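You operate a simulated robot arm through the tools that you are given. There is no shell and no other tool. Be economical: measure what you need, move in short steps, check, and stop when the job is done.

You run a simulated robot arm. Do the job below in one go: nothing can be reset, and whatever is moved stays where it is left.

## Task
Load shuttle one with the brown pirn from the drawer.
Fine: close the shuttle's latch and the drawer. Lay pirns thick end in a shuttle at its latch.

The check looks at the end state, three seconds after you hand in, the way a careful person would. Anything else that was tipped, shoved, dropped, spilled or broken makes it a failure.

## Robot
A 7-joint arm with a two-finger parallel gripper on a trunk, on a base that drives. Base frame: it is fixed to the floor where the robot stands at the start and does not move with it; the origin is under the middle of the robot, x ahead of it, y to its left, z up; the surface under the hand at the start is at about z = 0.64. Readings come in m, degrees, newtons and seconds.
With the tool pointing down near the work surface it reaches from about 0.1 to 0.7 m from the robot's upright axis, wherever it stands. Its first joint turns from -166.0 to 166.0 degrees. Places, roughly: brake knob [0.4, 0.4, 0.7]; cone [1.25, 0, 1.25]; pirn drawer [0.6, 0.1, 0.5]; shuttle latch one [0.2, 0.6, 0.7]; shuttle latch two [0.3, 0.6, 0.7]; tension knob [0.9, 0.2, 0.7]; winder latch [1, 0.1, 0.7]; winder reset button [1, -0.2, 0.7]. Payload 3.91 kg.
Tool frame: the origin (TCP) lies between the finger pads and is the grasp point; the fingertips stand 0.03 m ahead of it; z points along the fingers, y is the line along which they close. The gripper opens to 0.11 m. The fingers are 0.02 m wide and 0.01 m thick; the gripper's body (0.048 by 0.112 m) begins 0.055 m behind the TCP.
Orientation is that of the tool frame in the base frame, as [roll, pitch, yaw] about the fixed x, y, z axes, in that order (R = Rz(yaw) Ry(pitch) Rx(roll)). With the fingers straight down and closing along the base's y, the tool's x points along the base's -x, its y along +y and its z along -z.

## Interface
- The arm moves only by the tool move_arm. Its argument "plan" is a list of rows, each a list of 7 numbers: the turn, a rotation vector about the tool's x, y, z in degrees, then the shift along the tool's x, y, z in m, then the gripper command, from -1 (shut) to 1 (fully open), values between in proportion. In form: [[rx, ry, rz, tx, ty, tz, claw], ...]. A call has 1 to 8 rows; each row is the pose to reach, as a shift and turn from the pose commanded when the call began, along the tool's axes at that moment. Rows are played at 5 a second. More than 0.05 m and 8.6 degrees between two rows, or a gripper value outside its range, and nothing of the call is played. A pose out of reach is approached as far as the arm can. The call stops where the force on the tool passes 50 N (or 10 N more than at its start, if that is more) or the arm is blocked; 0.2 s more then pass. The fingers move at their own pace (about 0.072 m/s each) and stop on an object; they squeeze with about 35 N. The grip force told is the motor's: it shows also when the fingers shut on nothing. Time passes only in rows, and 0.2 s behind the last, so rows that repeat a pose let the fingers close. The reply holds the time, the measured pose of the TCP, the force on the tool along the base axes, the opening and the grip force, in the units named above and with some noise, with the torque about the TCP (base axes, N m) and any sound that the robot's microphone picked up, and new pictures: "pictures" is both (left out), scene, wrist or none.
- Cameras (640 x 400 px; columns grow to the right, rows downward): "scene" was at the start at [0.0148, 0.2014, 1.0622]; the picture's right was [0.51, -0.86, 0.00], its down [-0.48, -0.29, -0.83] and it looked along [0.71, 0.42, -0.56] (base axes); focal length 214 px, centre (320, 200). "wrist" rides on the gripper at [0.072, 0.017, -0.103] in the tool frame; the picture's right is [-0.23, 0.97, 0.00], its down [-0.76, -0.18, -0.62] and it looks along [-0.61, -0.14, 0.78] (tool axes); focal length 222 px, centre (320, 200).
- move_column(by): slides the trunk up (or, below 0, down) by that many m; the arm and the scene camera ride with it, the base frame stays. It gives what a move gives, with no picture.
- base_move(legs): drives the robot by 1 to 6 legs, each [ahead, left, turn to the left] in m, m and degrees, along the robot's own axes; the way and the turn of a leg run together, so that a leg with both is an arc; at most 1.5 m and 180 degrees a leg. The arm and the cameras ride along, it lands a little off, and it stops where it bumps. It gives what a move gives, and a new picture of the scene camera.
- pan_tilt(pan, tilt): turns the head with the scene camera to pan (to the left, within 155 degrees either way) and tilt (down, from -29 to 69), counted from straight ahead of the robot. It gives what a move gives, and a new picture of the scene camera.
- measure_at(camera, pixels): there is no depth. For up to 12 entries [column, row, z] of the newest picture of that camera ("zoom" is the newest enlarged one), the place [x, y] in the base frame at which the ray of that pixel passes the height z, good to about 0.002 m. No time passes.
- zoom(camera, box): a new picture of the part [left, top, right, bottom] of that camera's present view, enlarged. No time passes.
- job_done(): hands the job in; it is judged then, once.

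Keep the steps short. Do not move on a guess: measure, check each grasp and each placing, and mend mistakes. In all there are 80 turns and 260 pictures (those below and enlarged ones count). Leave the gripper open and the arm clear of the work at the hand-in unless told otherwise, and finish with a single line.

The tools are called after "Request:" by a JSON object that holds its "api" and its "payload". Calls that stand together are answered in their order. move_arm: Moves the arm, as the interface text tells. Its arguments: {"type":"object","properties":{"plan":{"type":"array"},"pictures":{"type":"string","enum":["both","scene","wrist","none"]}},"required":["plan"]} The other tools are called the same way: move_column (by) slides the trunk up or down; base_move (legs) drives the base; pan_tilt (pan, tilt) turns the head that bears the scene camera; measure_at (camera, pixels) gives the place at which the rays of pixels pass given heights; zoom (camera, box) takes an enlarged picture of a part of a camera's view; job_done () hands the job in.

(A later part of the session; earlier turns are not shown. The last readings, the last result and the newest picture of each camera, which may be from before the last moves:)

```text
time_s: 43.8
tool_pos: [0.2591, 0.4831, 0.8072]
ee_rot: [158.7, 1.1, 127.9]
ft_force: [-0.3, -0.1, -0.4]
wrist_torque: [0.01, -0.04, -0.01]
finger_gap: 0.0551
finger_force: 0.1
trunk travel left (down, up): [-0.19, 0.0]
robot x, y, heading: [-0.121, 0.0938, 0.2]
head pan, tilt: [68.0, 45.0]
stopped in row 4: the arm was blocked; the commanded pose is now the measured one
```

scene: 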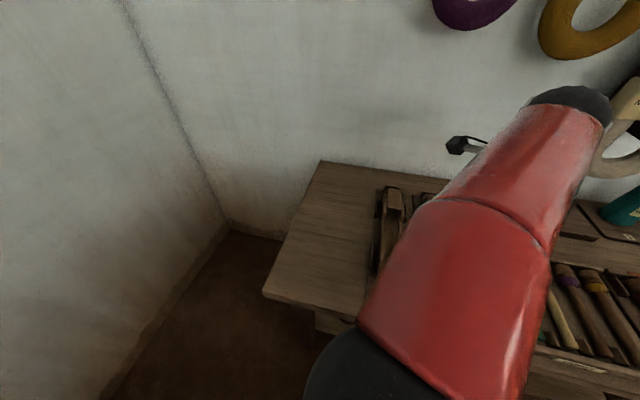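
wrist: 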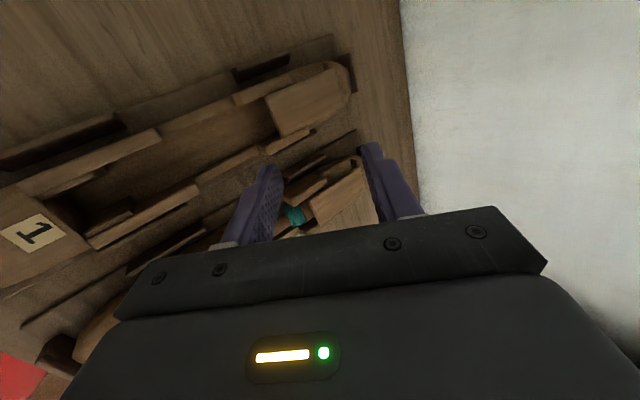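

Same limit. I untilt and turn the wrist back the way it came (to the relaxed yaw) over the shuttle, then redo the tilt from there.

Request:
{"api": "move_arm", "payload": {"plan": [[7.1, 0, 0, 0, 0.004, -0.009, 0], [14.2, 0, 0, 0, 0.007, -0.018, 0], [21.3, 0, 0, 0, 0.01, -0.027, 0]], "pictures": "none"}}

Request:
{"api": "move_arm", "payload": {"plan": [[0, 0, -8.1, 0.0136, -0.0084, 0, 0], [0, 0, -16.2, 0.027, -0.0168, 0, 0], [0, 0, -24.3, 0.041, -0.025, 0, 0], [0, 0, -32.4, 0.054, -0.034, 0, 0], [0, 0, -40.5, 0.068, -0.042, 0, 0], [0, 0, -48.6, 0.081, -0.05, 0, 0], [0, 0, -56.7, 0.095, -0.059, 0, 0], [0, 0, -64.8, 0.1085, -0.0672, 0, 0]], "pictures": "none"}}

Request:
{"api": "move_arm", "payload": {"plan": [[0, 0, -8.1, 0, 0, 0, 0], [0, 0, -16.2, 0, 0, 0, 0], [0, 0, -24.3, 0, 0, 0, 0], [0, 0, -32.4, 0, 0, 0, 0], [0, 0, -40.2, 0, 0, 0, 0]]}}

```text
time_s: 44.6
tool_pos: [0.257, 0.4833, 0.8358]
ee_rot: [-179.8, 1.3, 127.9]
ft_force: [-0.5, -1.2, -0.2]
wrist_torque: [0.01, -0.02, -0.03]
finger_gap: 0.0547
finger_force: 0.0
trunk travel left (down, up): [-0.19, 0.0]
robot x, y, heading: [-0.1199, 0.0931, 0.4]
head pan, tilt: [68.0, 45.0]
```

```text
time_s: 46.4
tool_pos: [0.1388, 0.5277, 0.8327]
ee_rot: [-178.8, 0.7, -167.1]
ft_force: [0.4, 0.2, -0.1]
wrist_torque: [0.0, 0.02, 0.02]
finger_gap: 0.055
finger_force: 0.1
trunk travel left (down, up): [-0.19, 0.0]
robot x, y, heading: [-0.1145, 0.0918, -0.0]
head pan, tilt: [68.0, 45.0]
```

```text
time_s: 47.6
tool_pos: [0.1373, 0.5262, 0.8332]
ee_rot: [-178.7, -0.3, -126.9]
ft_force: [-0.2, 0.0, -0.3]
wrist_torque: [0.02, 0.04, 0.03]
finger_gap: 0.0552
finger_force: 0.0
trunk travel left (down, up): [-0.19, 0.0]
robot x, y, heading: [-0.118, 0.0898, -0.1]
head pan, tilt: [68.0, 45.0]
```

scene: 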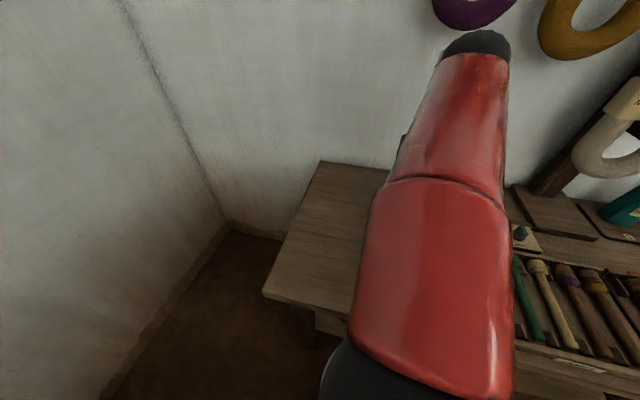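
wrist: 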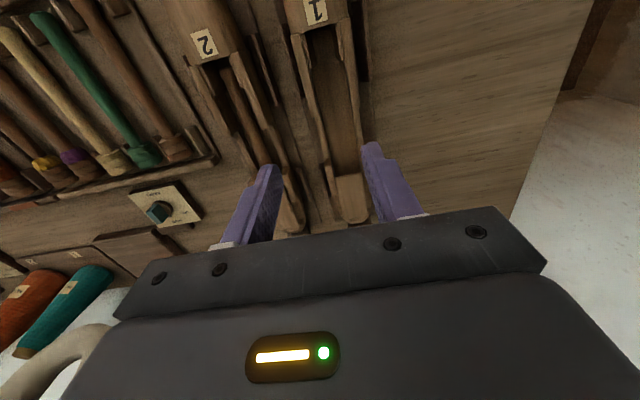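

Back in the relaxed posture. I repeat the turn to yaw 143 and tilt 38°, as worked the first time.

Request:
{"api": "move_arm", "payload": {"plan": [[0, 0, 8.5, 0, 0, 0, 0], [0, 0, 17, 0, 0, 0, 0], [0, 0, 25.5, 0, 0, 0, 0], [0, 0, 34, 0, 0, 0, 0], [0, 0, 42.5, 0, 0, 0, 0], [0, 0, 51, 0, 0, 0, 0], [0, 0, 59.5, 0, 0, 0, 0], [0, 0, 68, 0, 0, 0, 0]], "pictures": "none"}}

Request:
{"api": "move_arm", "payload": {"plan": [[0, 0, 7.4, 0, 0, 0, 0], [0, 0, 14.7, 0, 0, 0, 0], [0, 0, 22, 0, 0, 0, 0]], "pictures": "none"}}

Request:
{"api": "move_arm", "payload": {"plan": [[-8, 0, 0, 0, 0, 0.006, 0], [-16, 0, 0, 0, 0, 0.012, 0], [-24, 0, 0, 0, 0, 0.018, 0], [-32, 0, 0, 0, 0, 0.024, 0], [-36.3, 0, 0, 0, 0, 0.03, 0]]}}

```text
time_s: 49.4
tool_pos: [0.139, 0.5271, 0.8357]
ee_rot: [-179.4, 0.9, 164.7]
ft_force: [0.2, 0.0, 0.4]
wrist_torque: [-0.01, 0.02, 0.01]
finger_gap: 0.055
finger_force: 0.0
trunk travel left (down, up): [-0.19, 0.0]
robot x, y, heading: [-0.1196, 0.0889, -0.1]
head pan, tilt: [68.0, 45.0]
```

```text
time_s: 50.2
tool_pos: [0.1397, 0.527, 0.8356]
ee_rot: [-179.7, 1.1, 142.7]
ft_force: [-1.0, 0.2, -0.2]
wrist_torque: [0.04, -0.01, -0.04]
finger_gap: 0.0547
finger_force: 0.0
trunk travel left (down, up): [-0.19, 0.0]
robot x, y, heading: [-0.1162, 0.0891, 0.2]
head pan, tilt: [68.0, 45.0]
```

```text
time_s: 50.8
tool_pos: [0.2254, 0.4771, 0.8213]
ee_rot: [167.3, 1.8, 130.6]
ft_force: [0.1, 0.4, -0.8]
wrist_torque: [0.02, 0.0, 0.0]
finger_gap: 0.0552
finger_force: 0.0
trunk travel left (down, up): [-0.19, 0.0]
robot x, y, heading: [-0.1208, 0.0899, -0.0]
head pan, tilt: [68.0, 45.0]
stopped in row 2: the arm was blocked; the commanded pose is now the measured one
```

scene: 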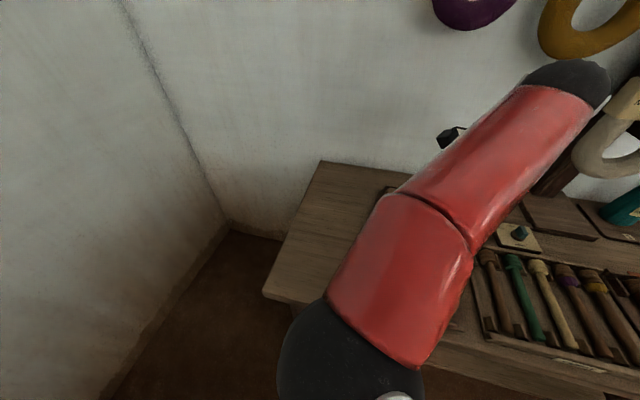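
wrist: 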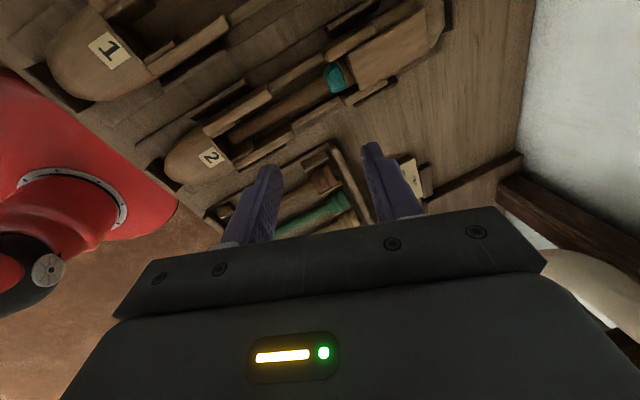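

The redundant elbow has drifted to the left side, so the mirrored hand orientation (turned 180°) should be free. I untilt and turn the hand the other way to yaw −37.

Request:
{"api": "move_arm", "payload": {"plan": [[6.4, 0, 0, 0, 0, -0.005, 0], [12.7, 0, 0, 0, 0, -0.015, 0]], "pictures": "none"}}

Request:
{"api": "move_arm", "payload": {"plan": [[0, 0, -8, 0.012, -0.004, 0, 0], [0, 0, -16, 0.024, -0.008, 0, 0], [0, 0, -24, 0.035, -0.012, 0, 0], [0, 0, -32, 0.047, -0.016, 0, 0], [0, 0, -40, 0.059, -0.02, 0, 0], [0, 0, -48, 0.071, -0.024, 0, 0], [0, 0, -56, 0.083, -0.029, 0, 0], [0, 0, -64, 0.0943, -0.0325, 0, 0]], "pictures": "none"}}

Request:
{"api": "move_arm", "payload": {"plan": [[0, 0, -8, 0, 0, 0, 0], [0, 0, -16, 0, 0, 0, 0], [0, 0, -24, 0, 0, 0, 0], [0, 0, -32, 0, 0, 0, 0], [0, 0, -40, 0, 0, 0, 0], [0, 0, -48, 0, 0, 0, 0], [0, 0, -56, 0, 0, 0, 0], [0, 0, -64, 0, 0, 0, 0]], "pictures": "none"}}

Request:
{"api": "move_arm", "payload": {"plan": [[0, 0, -8, 0, 0, 0, 0], [0, 0, -16, 0, 0, 0, 0], [0, 0, -24, 0, 0, 0, 0], [0, 0, -32, 0, 0, 0, 0], [0, 0, -40, 0, 0, 0, 0], [0, 0, -48, 0, 0, 0, 0], [0, 0, -56, 0, 0, 0, 0], [0, 0, -64, 0, 0, 0, 0]]}}

```text
time_s: 51.4
tool_pos: [0.2212, 0.4771, 0.8351]
ee_rot: [180.0, 2.1, 130.8]
ft_force: [-0.2, -0.1, -0.3]
wrist_torque: [0.0, -0.01, 0.02]
finger_gap: 0.0551
finger_force: 0.1
trunk travel left (down, up): [-0.19, 0.0]
robot x, y, heading: [-0.1194, 0.0888, 0.1]
head pan, tilt: [68.0, 45.0]
```

```text
time_s: 53.2
tool_pos: [0.1356, 0.5289, 0.8315]
ee_rot: [-178.2, 0.9, -165.1]
ft_force: [0.6, -0.4, 0.0]
wrist_torque: [-0.01, 0.01, 0.03]
finger_gap: 0.0549
finger_force: 0.0
trunk travel left (down, up): [-0.19, 0.0]
robot x, y, heading: [-0.1181, 0.0895, 0.2]
head pan, tilt: [68.0, 45.0]
```

```text
time_s: 55.0
tool_pos: [0.1349, 0.5277, 0.833]
ee_rot: [-178.5, -1.1, -101.1]
ft_force: [-0.2, -0.7, -0.2]
wrist_torque: [-0.01, 0.01, -0.01]
finger_gap: 0.0553
finger_force: 0.0
trunk travel left (down, up): [-0.19, 0.0]
robot x, y, heading: [-0.1196, 0.088, -0.0]
head pan, tilt: [68.0, 45.0]
```

```text
time_s: 56.8
tool_pos: [0.1351, 0.5277, 0.8318]
ee_rot: [179.7, -2.1, -37.1]
ft_force: [0.0, 0.2, 0.1]
wrist_torque: [-0.01, 0.0, 0.0]
finger_gap: 0.0549
finger_force: 0.0
trunk travel left (down, up): [-0.19, 0.0]
robot x, y, heading: [-0.1206, 0.0918, 0.2]
head pan, tilt: [68.0, 45.0]
```

scene: 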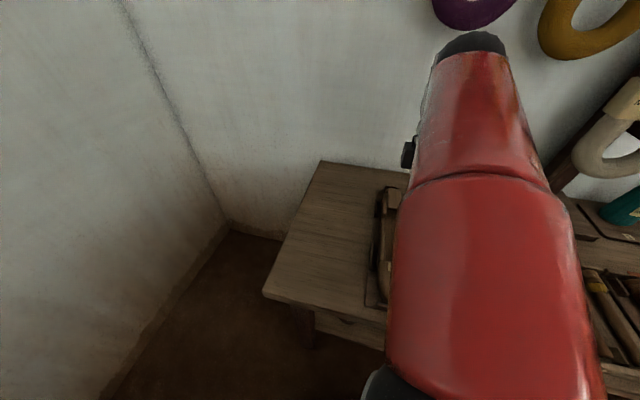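
wrist: 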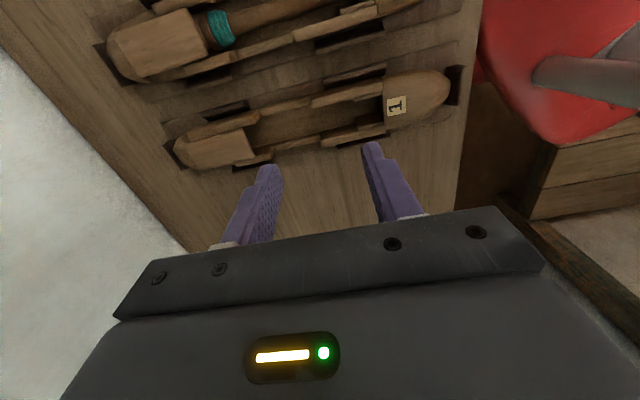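

Now hand at yaw −37. I tilt 38° toward the wall (opposite sign about tool x).

Request:
{"api": "move_arm", "payload": {"plan": [[8, -0.5, 0, 0, 0, 0, 0], [16, -1, 0, 0, 0, 0, 0], [24, -1.5, 0, 0, 0, 0, 0], [32, -2, 0, 0, 0, 0, 0], [38, -2, 0, 0, 0, 0, 0], [38, -2, 0, 0, 0, 0, 0]]}}

```text
time_s: 57.4
tool_pos: [0.2294, 0.4809, 0.8156]
ee_rot: [-166.4, -6.0, -51.2]
ft_force: [-0.3, -0.3, 0.8]
wrist_torque: [-0.02, -0.05, 0.01]
finger_gap: 0.0553
finger_force: 0.0
trunk travel left (down, up): [-0.19, 0.0]
robot x, y, heading: [-0.1196, 0.0894, -0.1]
head pan, tilt: [68.0, 45.0]
stopped in row 3: the arm was blocked; the commanded pose is now the measured one
```

scene: 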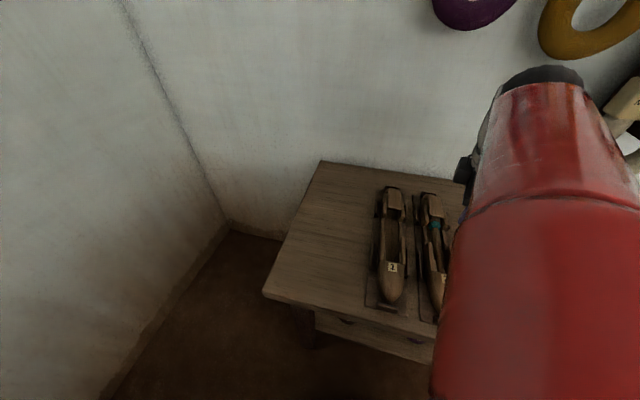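
wrist: 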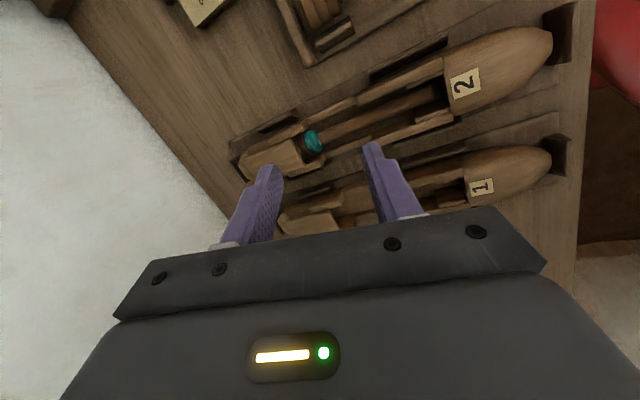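

Blocked again; the elbow posture is the culprit. I'll return the hand to the home-like pose (unwinding the wrist) to reset the posture, then come in directly with the yaw that worked.

Request:
{"api": "move_arm", "payload": {"plan": [[-6.8, -3, 0, 0, 0, -0.01, 0], [-13.6, -6, 0, 0, 0, -0.02, 0]], "pictures": "none"}}

Request:
{"api": "move_arm", "payload": {"plan": [[0, 0, 8, 0.0275, 0.0158, -0.008, 0], [0, 0, 16, 0.055, 0.0315, -0.016, 0], [0, 0, 24, 0.0825, 0.047, -0.024, 0], [0, 0, 32, 0.11, 0.063, -0.032, 0], [0, 0, 40, 0.1375, 0.079, -0.04, 0], [0, 0, 48, 0.165, 0.0945, -0.048, 0], [0, 0, 56, 0.1925, 0.11, -0.054, 0], [0, 0, 64, 0.22, 0.126, -0.06, 0]], "pictures": "none"}}

Request:
{"api": "move_arm", "payload": {"plan": [[0, 0, 8.1, 0, 0, 0, 0], [0, 0, 16.2, 0, 0, 0, 0], [0, 0, 24.3, 0, 0, 0, 0], [0, 0, 32.4, 0, 0, 0, 0], [0, 0, 40.5, 0, 0, 0, 0], [0, 0, 48.6, 0, 0, 0, 0], [0, 0, 56.7, 0, 0, 0, 0], [0, 0, 64.8, 0, 0, 0, 0]], "pictures": "scene"}}

```text
time_s: 58.0
tool_pos: [0.2237, 0.4813, 0.835]
ee_rot: [179.9, -0.1, -50.4]
ft_force: [0.3, -0.5, 0.0]
wrist_torque: [0.02, -0.01, 0.01]
finger_gap: 0.0552
finger_force: 0.1
trunk travel left (down, up): [-0.19, 0.0]
robot x, y, heading: [-0.1191, 0.0922, -0.2]
head pan, tilt: [68.0, 45.0]
```

```text
time_s: 59.8
tool_pos: [0.2682, 0.2306, 0.8937]
ee_rot: [180.0, 0.0, -114.5]
ft_force: [-0.5, 0.6, 0.6]
wrist_torque: [-0.01, -0.01, -0.01]
finger_gap: 0.0549
finger_force: 0.0
trunk travel left (down, up): [-0.19, 0.0]
robot x, y, heading: [-0.1174, 0.0925, 0.2]
head pan, tilt: [68.0, 45.0]
```

```text
time_s: 61.6
tool_pos: [0.2662, 0.2294, 0.8945]
ee_rot: [-180.0, 0.0, -179.3]
ft_force: [0.2, -0.1, -0.3]
wrist_torque: [0.0, 0.01, 0.01]
finger_gap: 0.0548
finger_force: 0.1
trunk travel left (down, up): [-0.19, 0.0]
robot x, y, heading: [-0.1209, 0.0916, 0.1]
head pan, tilt: [68.0, 45.0]
```

scene: 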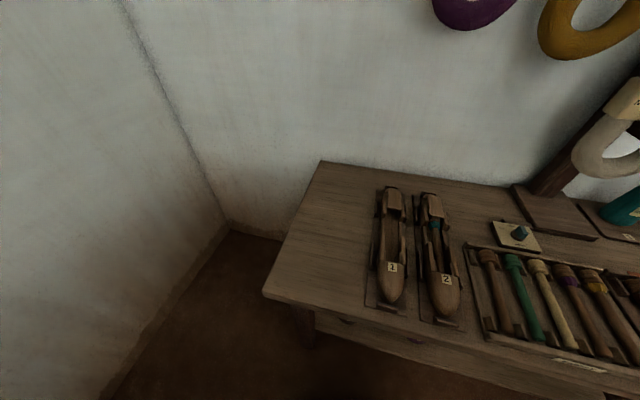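

Posture reset. Now I swing directly to the shuttle with yaw 143, then tilt.

Request:
{"api": "move_arm", "payload": {"plan": [[0, 0, 4.7, 0.016, 0.037, 0.008, 0], [0, 0, 9.4, 0.032, 0.0745, 0.016, 0], [0, 0, 14.1, 0.048, 0.112, 0.024, 0], [0, 0, 18.8, 0.0635, 0.149, 0.032, 0], [0, 0, 23.5, 0.079, 0.186, 0.04, 0], [0, 0, 28.2, 0.095, 0.2235, 0.048, 0], [0, 0, 33, 0.111, 0.26, 0.056, 0], [0, 0, 37.7, 0.127, 0.298, 0.064, 0]], "pictures": "scene"}}

Request:
{"api": "move_arm", "payload": {"plan": [[-8, 0, 0, 0, 0, 0.006, 0], [-16, 0, 0, 0, 0, 0.012, 0], [-24, 0, 0, 0, 0, 0.018, 0], [-32, 0, 0, 0, 0, 0.024, 0], [-38, 0, 0, 0, 0, 0.03, 0]]}}

```text
time_s: 63.4
tool_pos: [0.1372, 0.5265, 0.8293]
ee_rot: [-179.9, 0.1, 143.0]
ft_force: [-0.4, 0.0, -0.5]
wrist_torque: [0.01, 0.0, 0.01]
finger_gap: 0.0552
finger_force: 0.1
trunk travel left (down, up): [-0.19, 0.0]
robot x, y, heading: [-0.1177, 0.0905, 0.1]
head pan, tilt: [68.0, 45.0]
```

scene: 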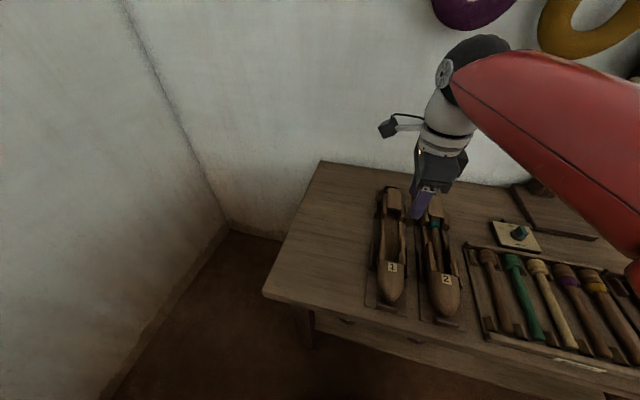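

```text
time_s: 64.6
tool_pos: [0.1367, 0.5269, 0.8005]
ee_rot: [141.8, 0.0, 143.1]
ft_force: [0.6, 0.8, -0.3]
wrist_torque: [0.02, 0.01, 0.0]
finger_gap: 0.0551
finger_force: 0.2
trunk travel left (down, up): [-0.19, 0.0]
robot x, y, heading: [-0.1189, 0.0904, 0.4]
head pan, tilt: [68.0, 45.0]
```

scene: 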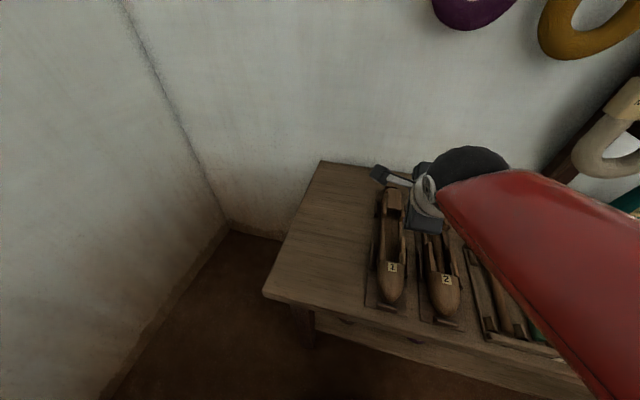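
wrist: 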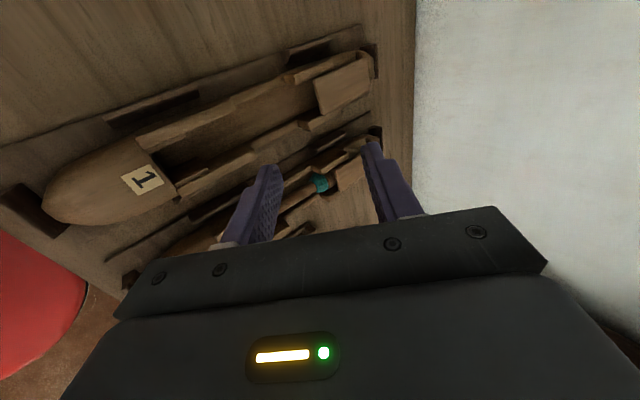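

Now the 38° tilt works. I move to before the flap edge, lower into the cavity and go forward, flap edge between fingers (gap 0.05).

Request:
{"api": "move_arm", "payload": {"plan": [[0, 0, 0, 0.005, 0.007, 0.0315, -0.09], [0, 0, 0, 0.01, 0.014, 0.063, -0.09], [0, 0, 0, 0.0155, 0.021, 0.0945, -0.09], [0, 0, 0, 0.0155, 0.01, 0.109, -0.09], [0, 0, 0, 0.0155, -0.0012, 0.1229, -0.09], [0, 0, 0, 0.0155, 0.008, 0.13, -0.09], [0, 0, 0, 0.0155, 0.0177, 0.1377, -0.09]]}}

Request:
{"api": "zoom", "payload": {"camera": "wrist", "box": [200, 40, 440, 220]}}

```text
time_s: 66.2
tool_pos: [0.1839, 0.615, 0.7026]
ee_rot: [142.0, 0.1, 143.1]
ft_force: [0.2, 0.2, -0.3]
wrist_torque: [0.0, 0.0, -0.01]
finger_gap: 0.0501
finger_force: 0.1
trunk travel left (down, up): [-0.19, 0.0]
robot x, y, heading: [-0.1178, 0.0923, 0.1]
head pan, tilt: [68.0, 45.0]
```

scene: 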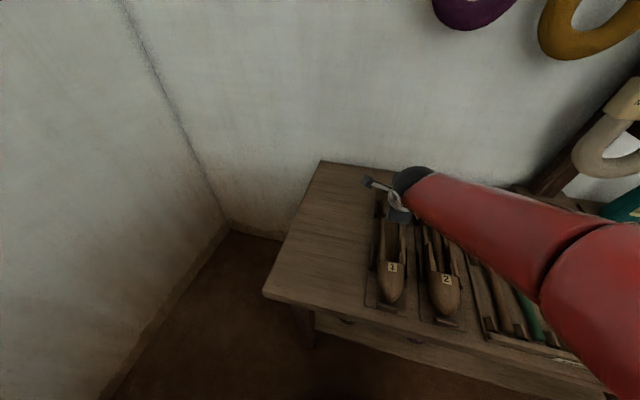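
wrist: 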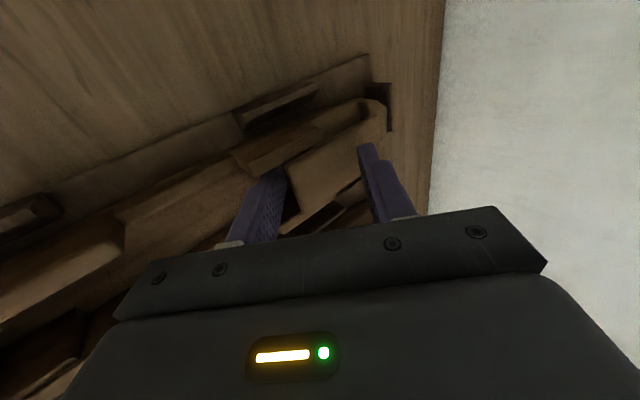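

```text
2.22 times, centred on (320, 130) of wrist
```

zoom: 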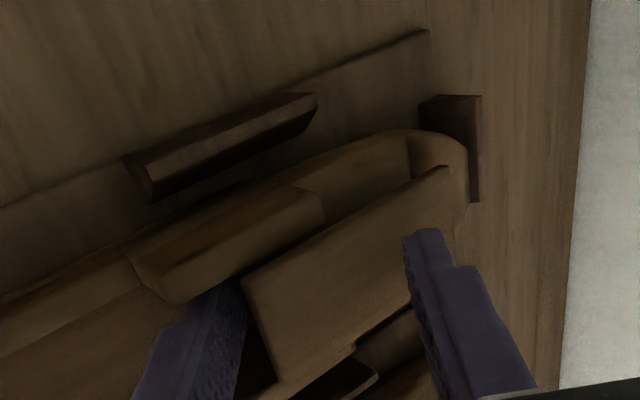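

The lower fingertip is under the flap edge, the upper one above the flap. I shift 5 mm so both touch together, close, and start a small lift.

Request:
{"api": "move_arm", "payload": {"plan": [[0, 0, 0, 0, -0.005, 0, -0.35], [0, 0, 0, 0, -0.005, 0, -0.5], [0, 0, 0, 0, 0.0, -0.0042, -1], [0, 0, 0, 0, 0.004, -0.0083, -1]]}}

Request:
{"api": "zoom", "payload": {"camera": "wrist", "box": [200, 40, 440, 220]}}

```text
time_s: 67.2
tool_pos: [0.1811, 0.6146, 0.7101]
ee_rot: [142.0, 0.1, 143.1]
ft_force: [2.3, 2.4, 4.8]
wrist_torque: [0.86, -0.69, -0.01]
finger_gap: 0.0257
finger_force: 34.8
trunk travel left (down, up): [-0.19, 0.0]
robot x, y, heading: [-0.1189, 0.0902, 0.2]
head pan, tilt: [68.0, 45.0]
```

scene: 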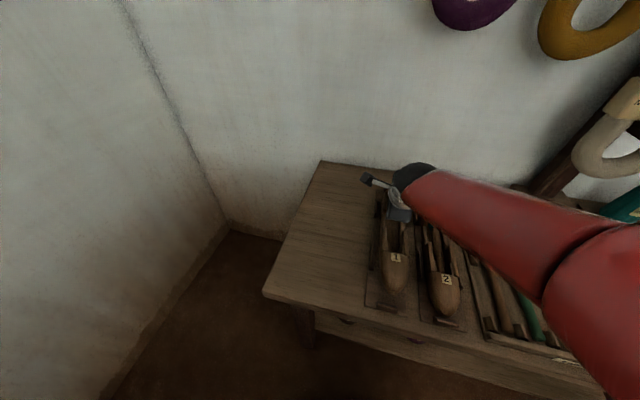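
wrist: 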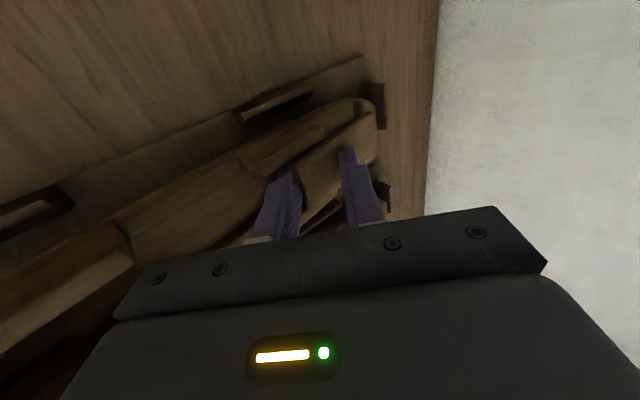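

```text
2.22 times, centred on (320, 130) of wrist
```

zoom: 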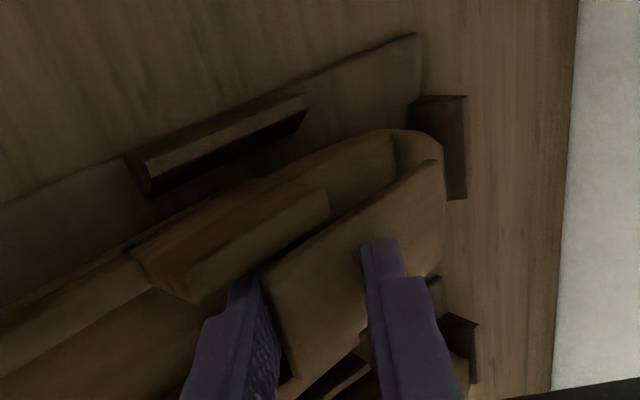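

The nose of the shuttle came up instead: the flap doesn't hinge upward. I reverse the motion and reopen to set the shuttle down.

Request:
{"api": "move_arm", "payload": {"plan": [[0, 0, 0, 0, -0.0045, 0.0041, -0.45], [0, 0, 0, 0, -0.009, 0.0083, -0.3], [0, 0, 0, 0, -0.009, 0.0083, -0.1], [0, 0, 0, 0, -0.009, 0.0083, -0.1]]}}

Request:
{"api": "zoom", "payload": {"camera": "scene", "box": [350, 180, 450, 310]}}

Request:
{"api": "zoom", "payload": {"camera": "wrist", "box": [200, 40, 440, 220]}}

```text
time_s: 68.2
tool_pos: [0.1804, 0.6108, 0.6992]
ee_rot: [142.0, 0.0, 143.1]
ft_force: [-0.8, 0.7, 0.9]
wrist_torque: [0.04, -0.01, 0.04]
finger_gap: 0.0492
finger_force: 0.0
trunk travel left (down, up): [-0.19, 0.0]
robot x, y, heading: [-0.1207, 0.0881, -0.0]
head pan, tilt: [68.0, 45.0]
```

scene: 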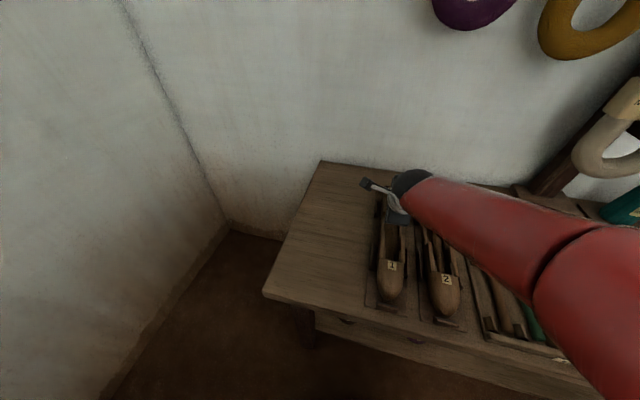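
wrist: 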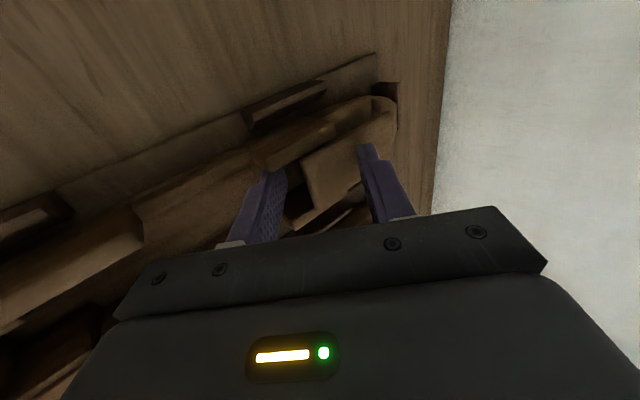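

```text
3.08 times, centred on (400, 245) of scene
```

zoom: 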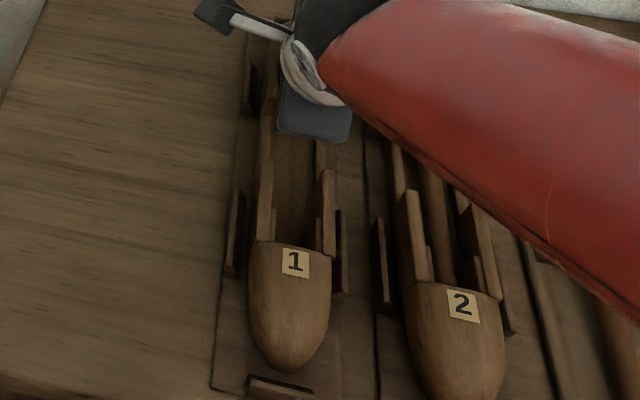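

```text
2.22 times, centred on (320, 130) of wrist
```

zoom: 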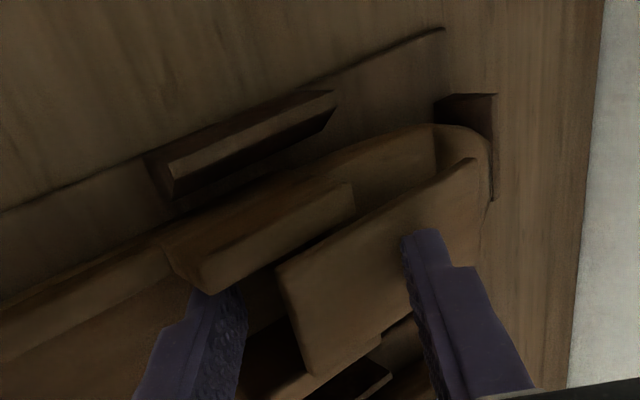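

Shuttle is seated again. I untilt, rise, and offset the hand to get a close unobstructed look at the latch mechanism.

Request:
{"api": "move_arm", "payload": {"plan": [[0, 0, 0, 0, -0.016, -0.012, 0.2], [0, 0, 0, 0, 0.003, -0.042, 0.2], [8, 0, 0, -0.01, 0.015, -0.07, 0.2], [16, 0, 0, -0.03, 0.025, -0.08, 0.2], [24, 0, 0, -0.05, 0.03, -0.09, 0.2], [32, 0, 0, -0.07, 0.035, -0.09, 0.2], [38, 0, 0, -0.08, 0.035, -0.09, 0.2]]}}

Request:
{"api": "zoom", "payload": {"camera": "wrist", "box": [220, 20, 420, 150]}}

Request:
{"api": "zoom", "payload": {"camera": "scene", "box": [370, 175, 450, 235]}}

```text
time_s: 69.8
tool_pos: [0.2276, 0.5408, 0.7937]
ee_rot: [-179.9, 0.0, 143.2]
ft_force: [-0.1, 0.2, 0.2]
wrist_torque: [-0.03, 0.0, -0.04]
finger_gap: 0.0657
finger_force: 0.0
trunk travel left (down, up): [-0.19, 0.0]
robot x, y, heading: [-0.1177, 0.0912, 0.0]
head pan, tilt: [68.0, 45.0]
```

scene: 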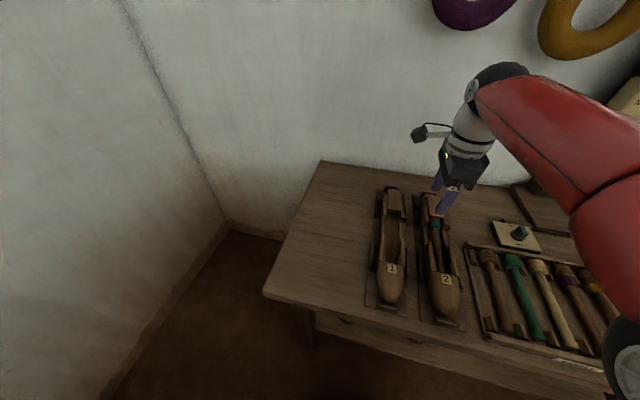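
wrist: 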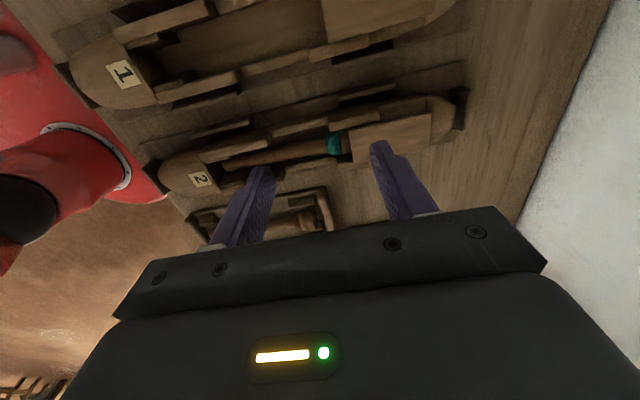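

```text
3.08 times, centred on (320, 85) of wrist
```

zoom: 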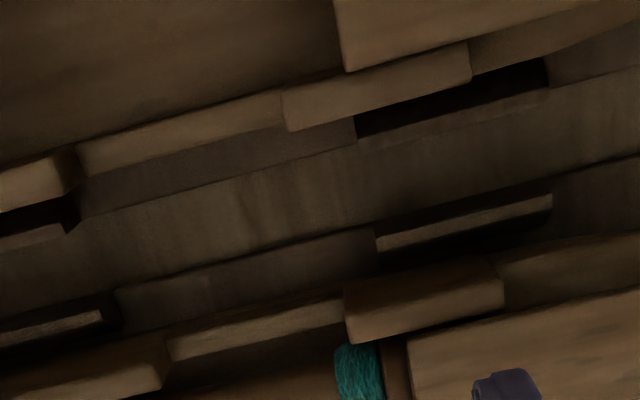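

```text
6.67 times, centred on (410, 205) of scene
```

zoom: 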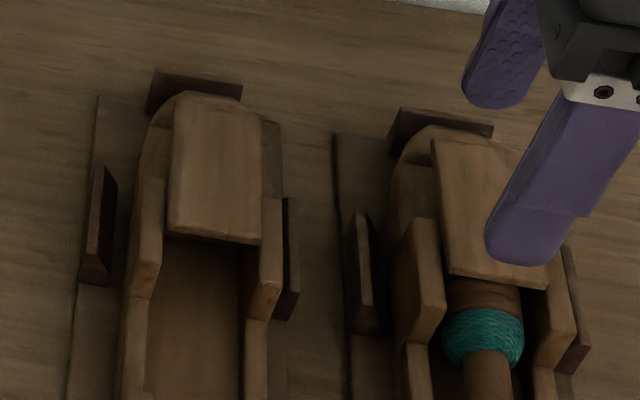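

From straight above I see the flap lies on top of the side cheeks and overlaps them – so it may be a turn-button that swivels sideways. I test gently: closed fingertip beside the flap's right side near its near end, then a small sideways push.

Request:
{"api": "move_arm", "payload": {"plan": [[0, 0, 0, 0.015, 0.013, 0.02, -1], [0, 0, 0, 0.03, 0.026, 0.04, -1], [0, 0, 0, 0.046, 0.038, 0.06, -1], [0, 0, 0, 0.046, 0.038, 0.0825, -1], [0, 0, 0, 0.054, 0.038, 0.0825, -1], [0, 0, 0, 0.06, 0.038, 0.0825, -1]]}}

Request:
{"api": "zoom", "payload": {"camera": "wrist", "box": [220, 0, 420, 180]}}

Request:
{"api": "zoom", "payload": {"camera": "scene", "box": [360, 170, 460, 310]}}

```text
time_s: 71.2
tool_pos: [0.2081, 0.6037, 0.7144]
ee_rot: [179.5, 0.2, 142.7]
ft_force: [22.9, -12.7, 40.2]
wrist_torque: [-0.25, -0.32, 0.04]
finger_gap: 0.0
finger_force: 35.1
trunk travel left (down, up): [-0.19, 0.0]
robot x, y, heading: [-0.12, 0.0912, -0.0]
head pan, tilt: [68.0, 45.0]
```

scene: 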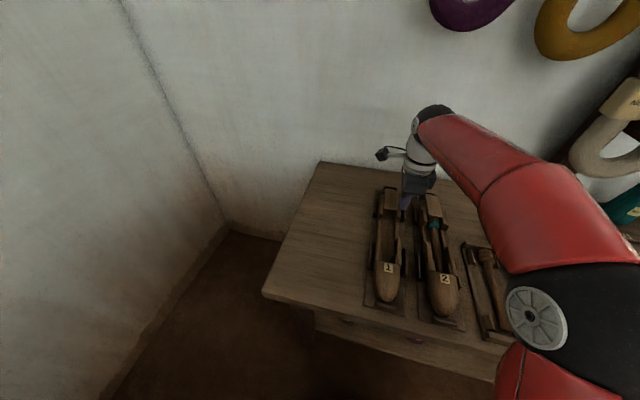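
wrist: 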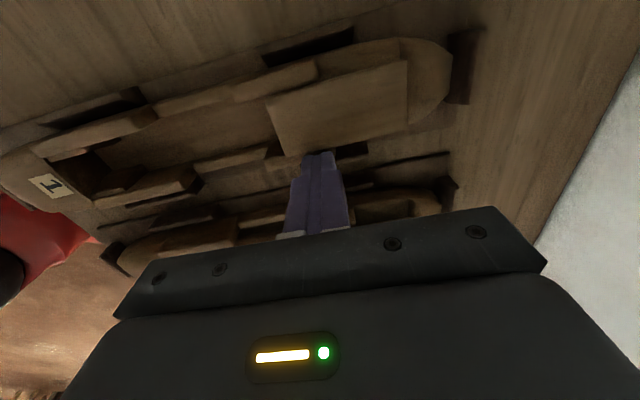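

```text
2.22 times, centred on (320, 90) of wrist
```

zoom: 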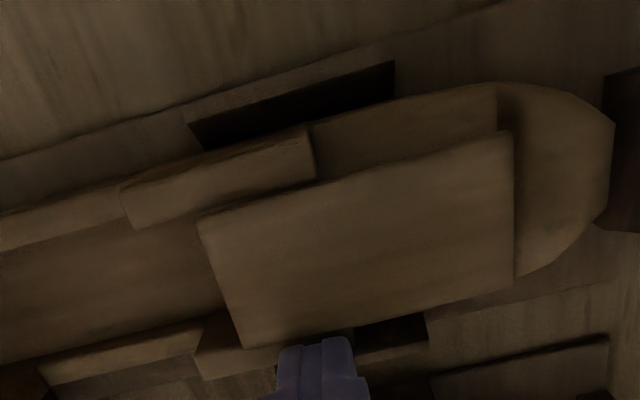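

```text
2.86 times, centred on (410, 240) of scene
```

zoom: 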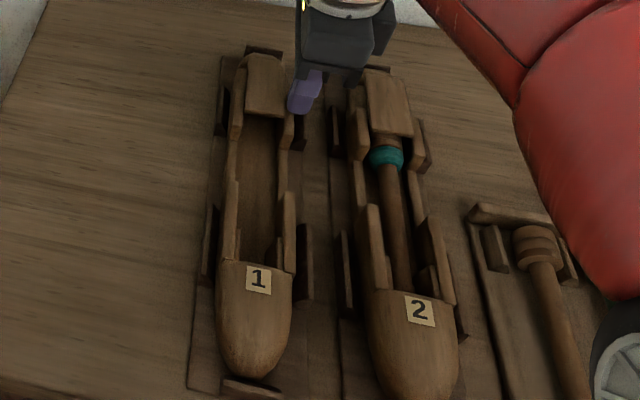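

Very clear view: tip is pressing on the cheek top (z≈0.684), flap lies above it. I raise 6 mm and push sideways on the flap only.

Request:
{"api": "move_arm", "payload": {"plan": [[0, 0, 0, -0.01, 0, -0.004, -1], [0, 0, 0, -0.008, 0, -0.008, -1], [0, 0, 0, 0.0, 0, -0.008, -1], [0, 0, 0, 0.006, 0, -0.008, -1]]}}

Request:
{"api": "zoom", "payload": {"camera": "wrist", "box": [220, 0, 420, 180]}}

```text
time_s: 72.2
tool_pos: [0.203, 0.6076, 0.7195]
ee_rot: [179.9, 0.3, 142.9]
ft_force: [17.6, -25.4, 18.0]
wrist_torque: [-0.97, -0.5, 0.14]
finger_gap: 0.0001
finger_force: 34.7
trunk travel left (down, up): [-0.19, 0.0]
robot x, y, heading: [-0.1196, 0.088, 0.0]
head pan, tilt: [68.0, 45.0]
```

scene: 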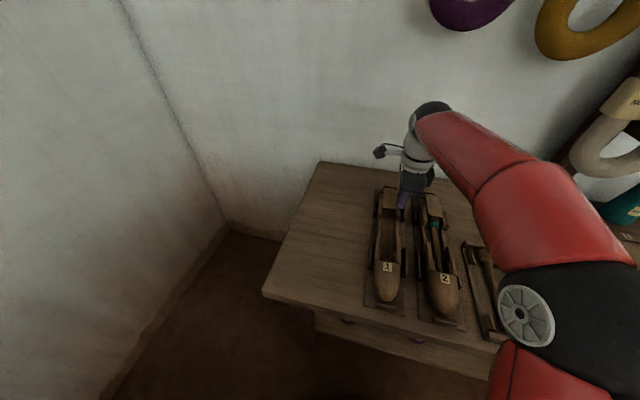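
wrist: 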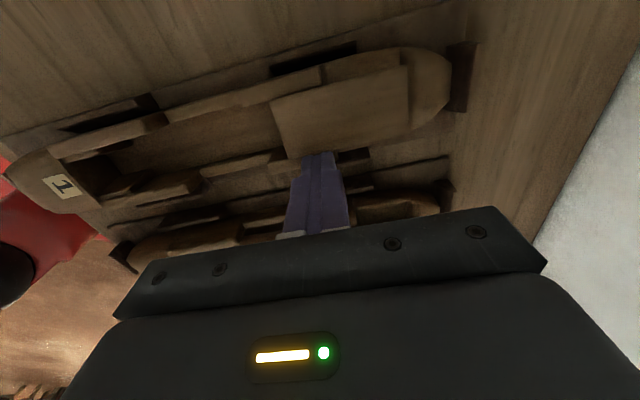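

```text
2.22 times, centred on (320, 90) of wrist
```

zoom: 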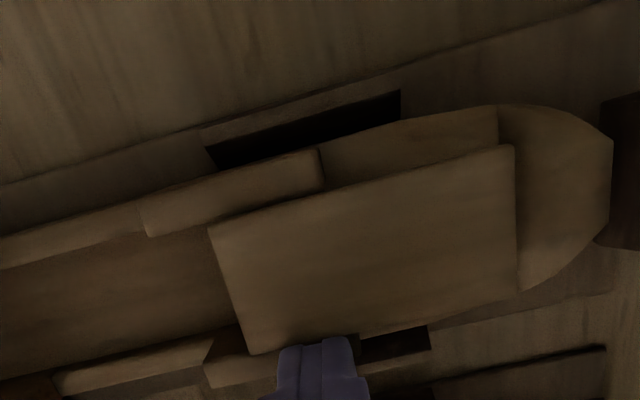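

No swivel at ~30 N. Next test: slide. I put the closed fingertip in the cavity in front of the flap and push it away (+d), the tail stop backing the shuttle.

Request:
{"api": "move_arm", "payload": {"plan": [[0, 0, 0, -0.012, 0, -0.015, -1], [0, 0, 0, 0, -0.03, -0.025, -1], [0, 0, 0, 0.018, -0.048, -0.01, -1], [0, 0, 0, 0.019, -0.048, 0.0175, -1], [0, 0, 0, 0.019, -0.026, 0.0175, -1], [0, 0, 0, 0.019, -0.018, 0.0175, -1], [0, 0, 0, 0.019, -0.012, 0.0175, -1]]}}

Request:
{"api": "zoom", "payload": {"camera": "wrist", "box": [220, 0, 420, 180]}}

Request:
{"api": "zoom", "payload": {"camera": "scene", "box": [360, 170, 460, 310]}}

```text
time_s: 73.9
tool_pos: [0.1707, 0.6067, 0.7015]
ee_rot: [-178.9, 0.1, 143.3]
ft_force: [-14.1, -22.9, 4.8]
wrist_torque: [-0.23, 0.12, -0.07]
finger_gap: 0.0
finger_force: 35.4
trunk travel left (down, up): [-0.19, 0.0]
robot x, y, heading: [-0.12, 0.0881, 0.1]
head pan, tilt: [68.0, 45.0]
stopped in row 7: the force on the tool passed its limit at 58 N (the readings are from after the stop); the commanded pose is now the measured one
```

scene: 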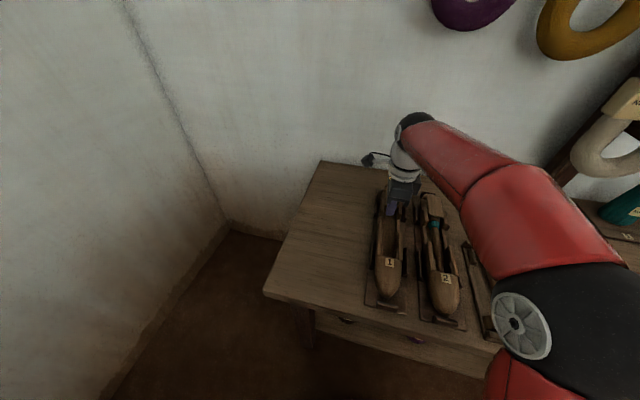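
wrist: 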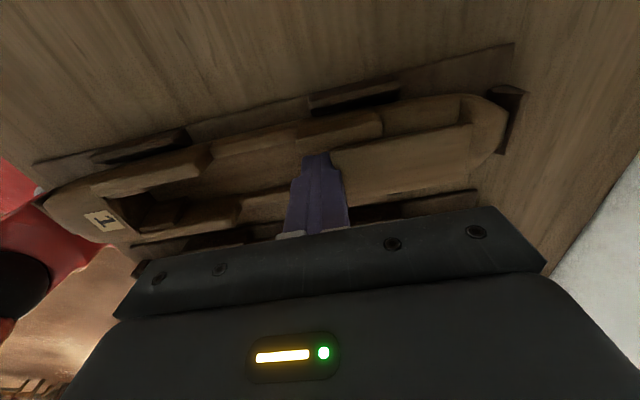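

```text
2.22 times, centred on (320, 90) of wrist
```

zoom: 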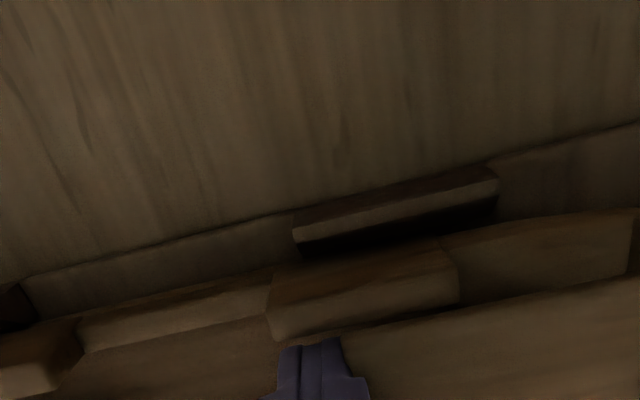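

```text
2.86 times, centred on (410, 240) of scene
```

zoom: 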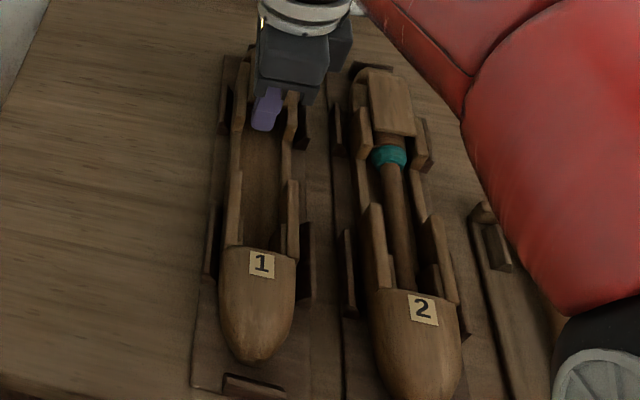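

No slide at ~55 N either. So it is a hinged flap held shut more firmly than the shuttle's weight. I'll pry with internal force: closed fingers tilted under the edge, then open the gripper so one finger presses the cavity floor while the other lifts the flap. First tilt up again.

Request:
{"api": "move_arm", "payload": {"plan": [[0, 0, 0, 0, -0.02, -0.015, -1], [-8, 0, 0, 0, -0.0275, -0.0335, -1], [-16, 0, 0, 0, -0.0275, -0.0335, -1], [-24, 0, 0, 0, -0.0275, -0.0335, -1], [-32, 0, 0, 0, -0.0275, -0.0335, -1], [-39, 0, 0, 0, -0.0275, -0.0335, -1]]}}

Request:
{"api": "zoom", "payload": {"camera": "wrist", "box": [200, 40, 440, 220]}}

```text
time_s: 75.3
tool_pos: [0.1557, 0.5885, 0.7349]
ee_rot: [141.6, 0.1, 143.4]
ft_force: [-0.8, -0.7, -0.4]
wrist_torque: [0.01, 0.01, 0.02]
finger_gap: 0.0
finger_force: 34.5
trunk travel left (down, up): [-0.19, 0.0]
robot x, y, heading: [-0.1203, 0.0893, 0.4]
head pan, tilt: [68.0, 45.0]
```

scene: 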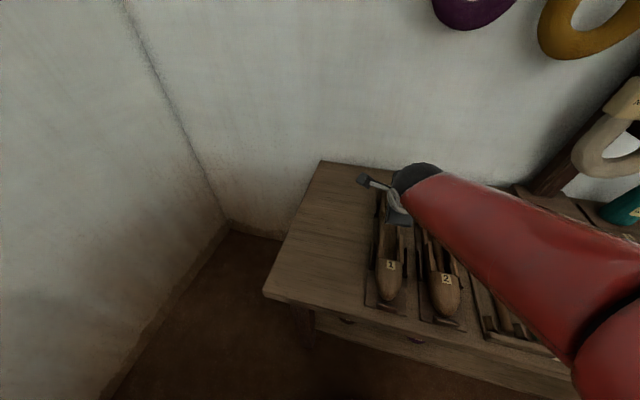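
wrist: 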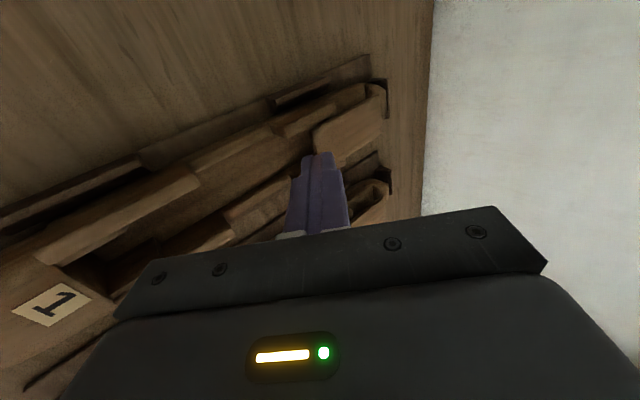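

```text
2.22 times, centred on (320, 130) of wrist
```

zoom: 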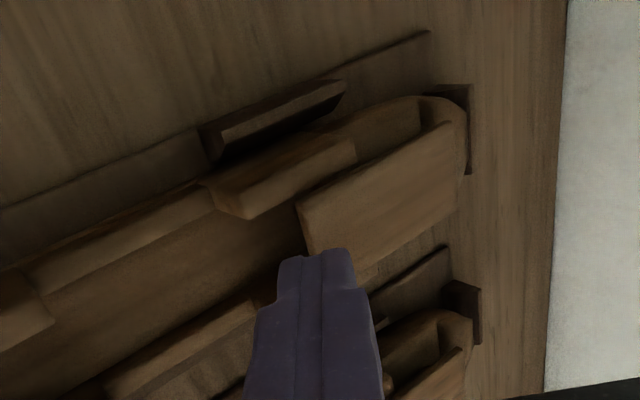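

Request:
{"api": "move_arm", "payload": {"plan": [[0, 0, 0, -0.004, -0.012, 0.015, -1], [0, 0, 0, -0.007, -0.022, 0.028, -1], [0, 0, 0, -0.007, -0.0308, 0.0389, -1], [0, 0, 0, -0.007, -0.024, 0.0443, -1], [0, 0, 0, -0.007, -0.0175, 0.0495, -1]]}}

Request:
{"api": "zoom", "payload": {"camera": "wrist", "box": [200, 40, 440, 220]}}

```text
time_s: 76.5
tool_pos: [0.1714, 0.5984, 0.6845]
ee_rot: [141.7, 0.0, 143.3]
ft_force: [-0.6, 0.2, 0.1]
wrist_torque: [0.04, -0.02, -0.03]
finger_gap: 0.0001
finger_force: 35.2
trunk travel left (down, up): [-0.19, 0.0]
robot x, y, heading: [-0.1179, 0.089, -0.1]
head pan, tilt: [68.0, 45.0]
```

scene: 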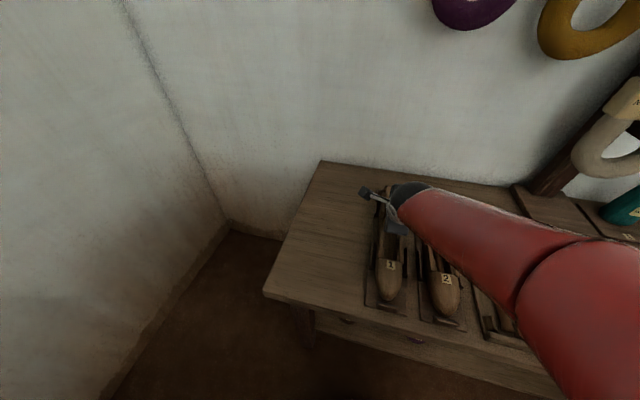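
wrist: 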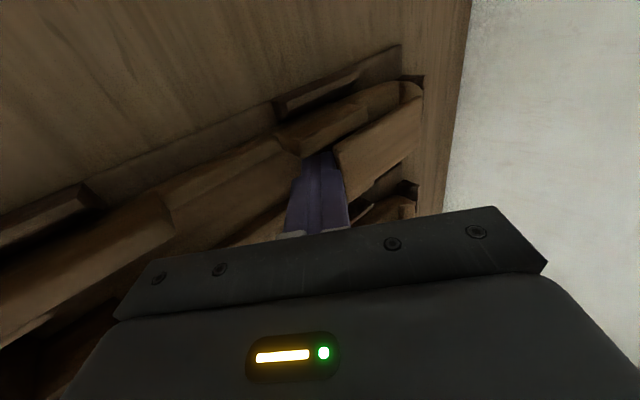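

```text
2.22 times, centred on (320, 130) of wrist
```

zoom: 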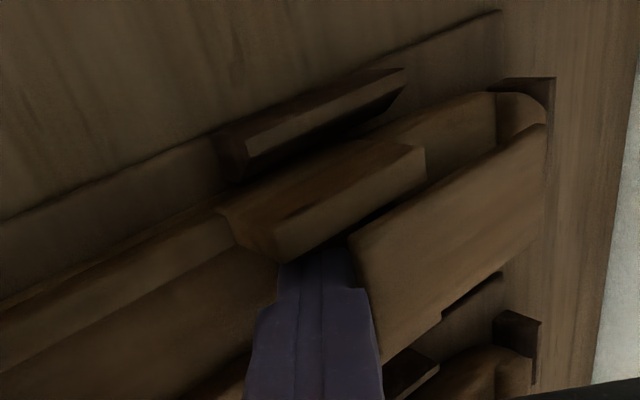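

Fingers are under the flap without contact. Now I open the gripper in small steps to pry flap against floor.

Request:
{"api": "move_arm", "payload": {"plan": [[0, 0, 0, 0, 0.002, 0, -0.8], [0, 0, 0, 0, 0.004, 0, -0.64], [0, 0, 0, 0, 0.006, 0, -0.5], [0, 0, 0, 0, 0.006, 0, -0.5]]}}

Request:
{"api": "zoom", "payload": {"camera": "wrist", "box": [200, 40, 440, 220]}}

Request:
{"api": "zoom", "payload": {"camera": "scene", "box": [360, 170, 460, 310]}}

```text
time_s: 77.5
tool_pos: [0.1723, 0.5989, 0.69]
ee_rot: [141.8, 0.1, 143.3]
ft_force: [-22.6, -31.8, 4.6]
wrist_torque: [-0.25, 0.24, 0.01]
finger_gap: 0.0048
finger_force: 0.1
trunk travel left (down, up): [-0.19, 0.0]
robot x, y, heading: [-0.1226, 0.0903, 0.1]
head pan, tilt: [68.0, 45.0]
```

scene: 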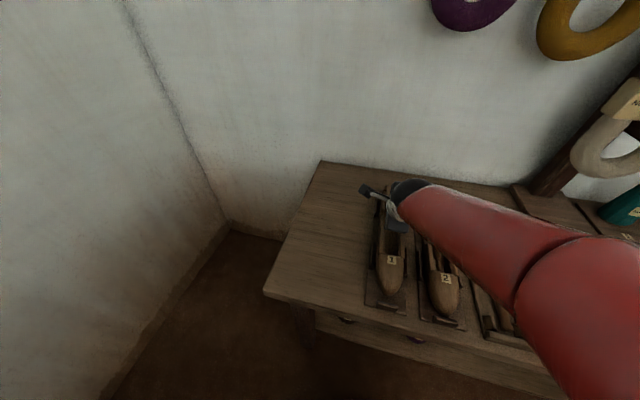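
wrist: 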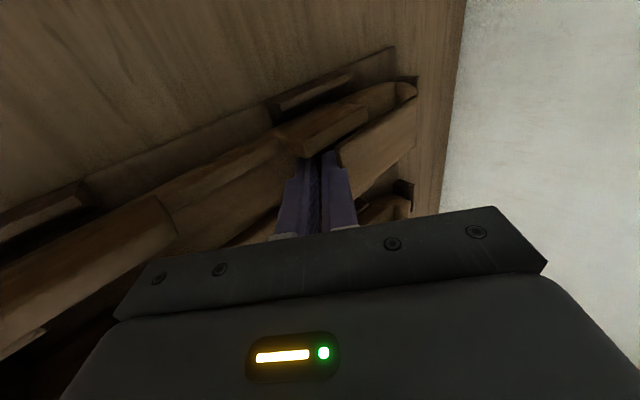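

```text
2.22 times, centred on (320, 130) of wrist
```

zoom: 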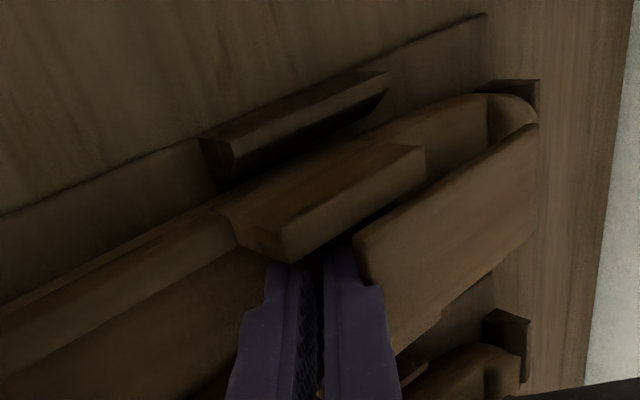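

```text
2.86 times, centred on (410, 240) of scene
```

zoom: 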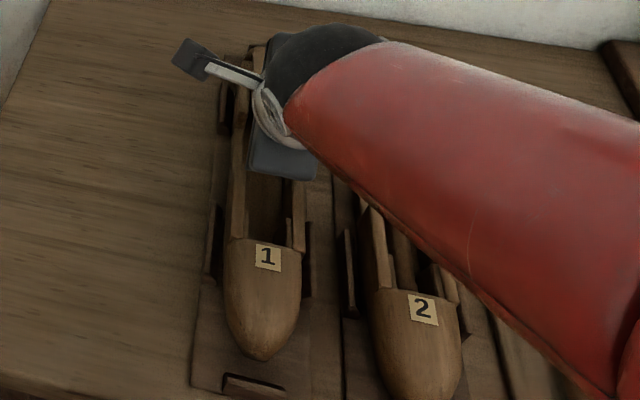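

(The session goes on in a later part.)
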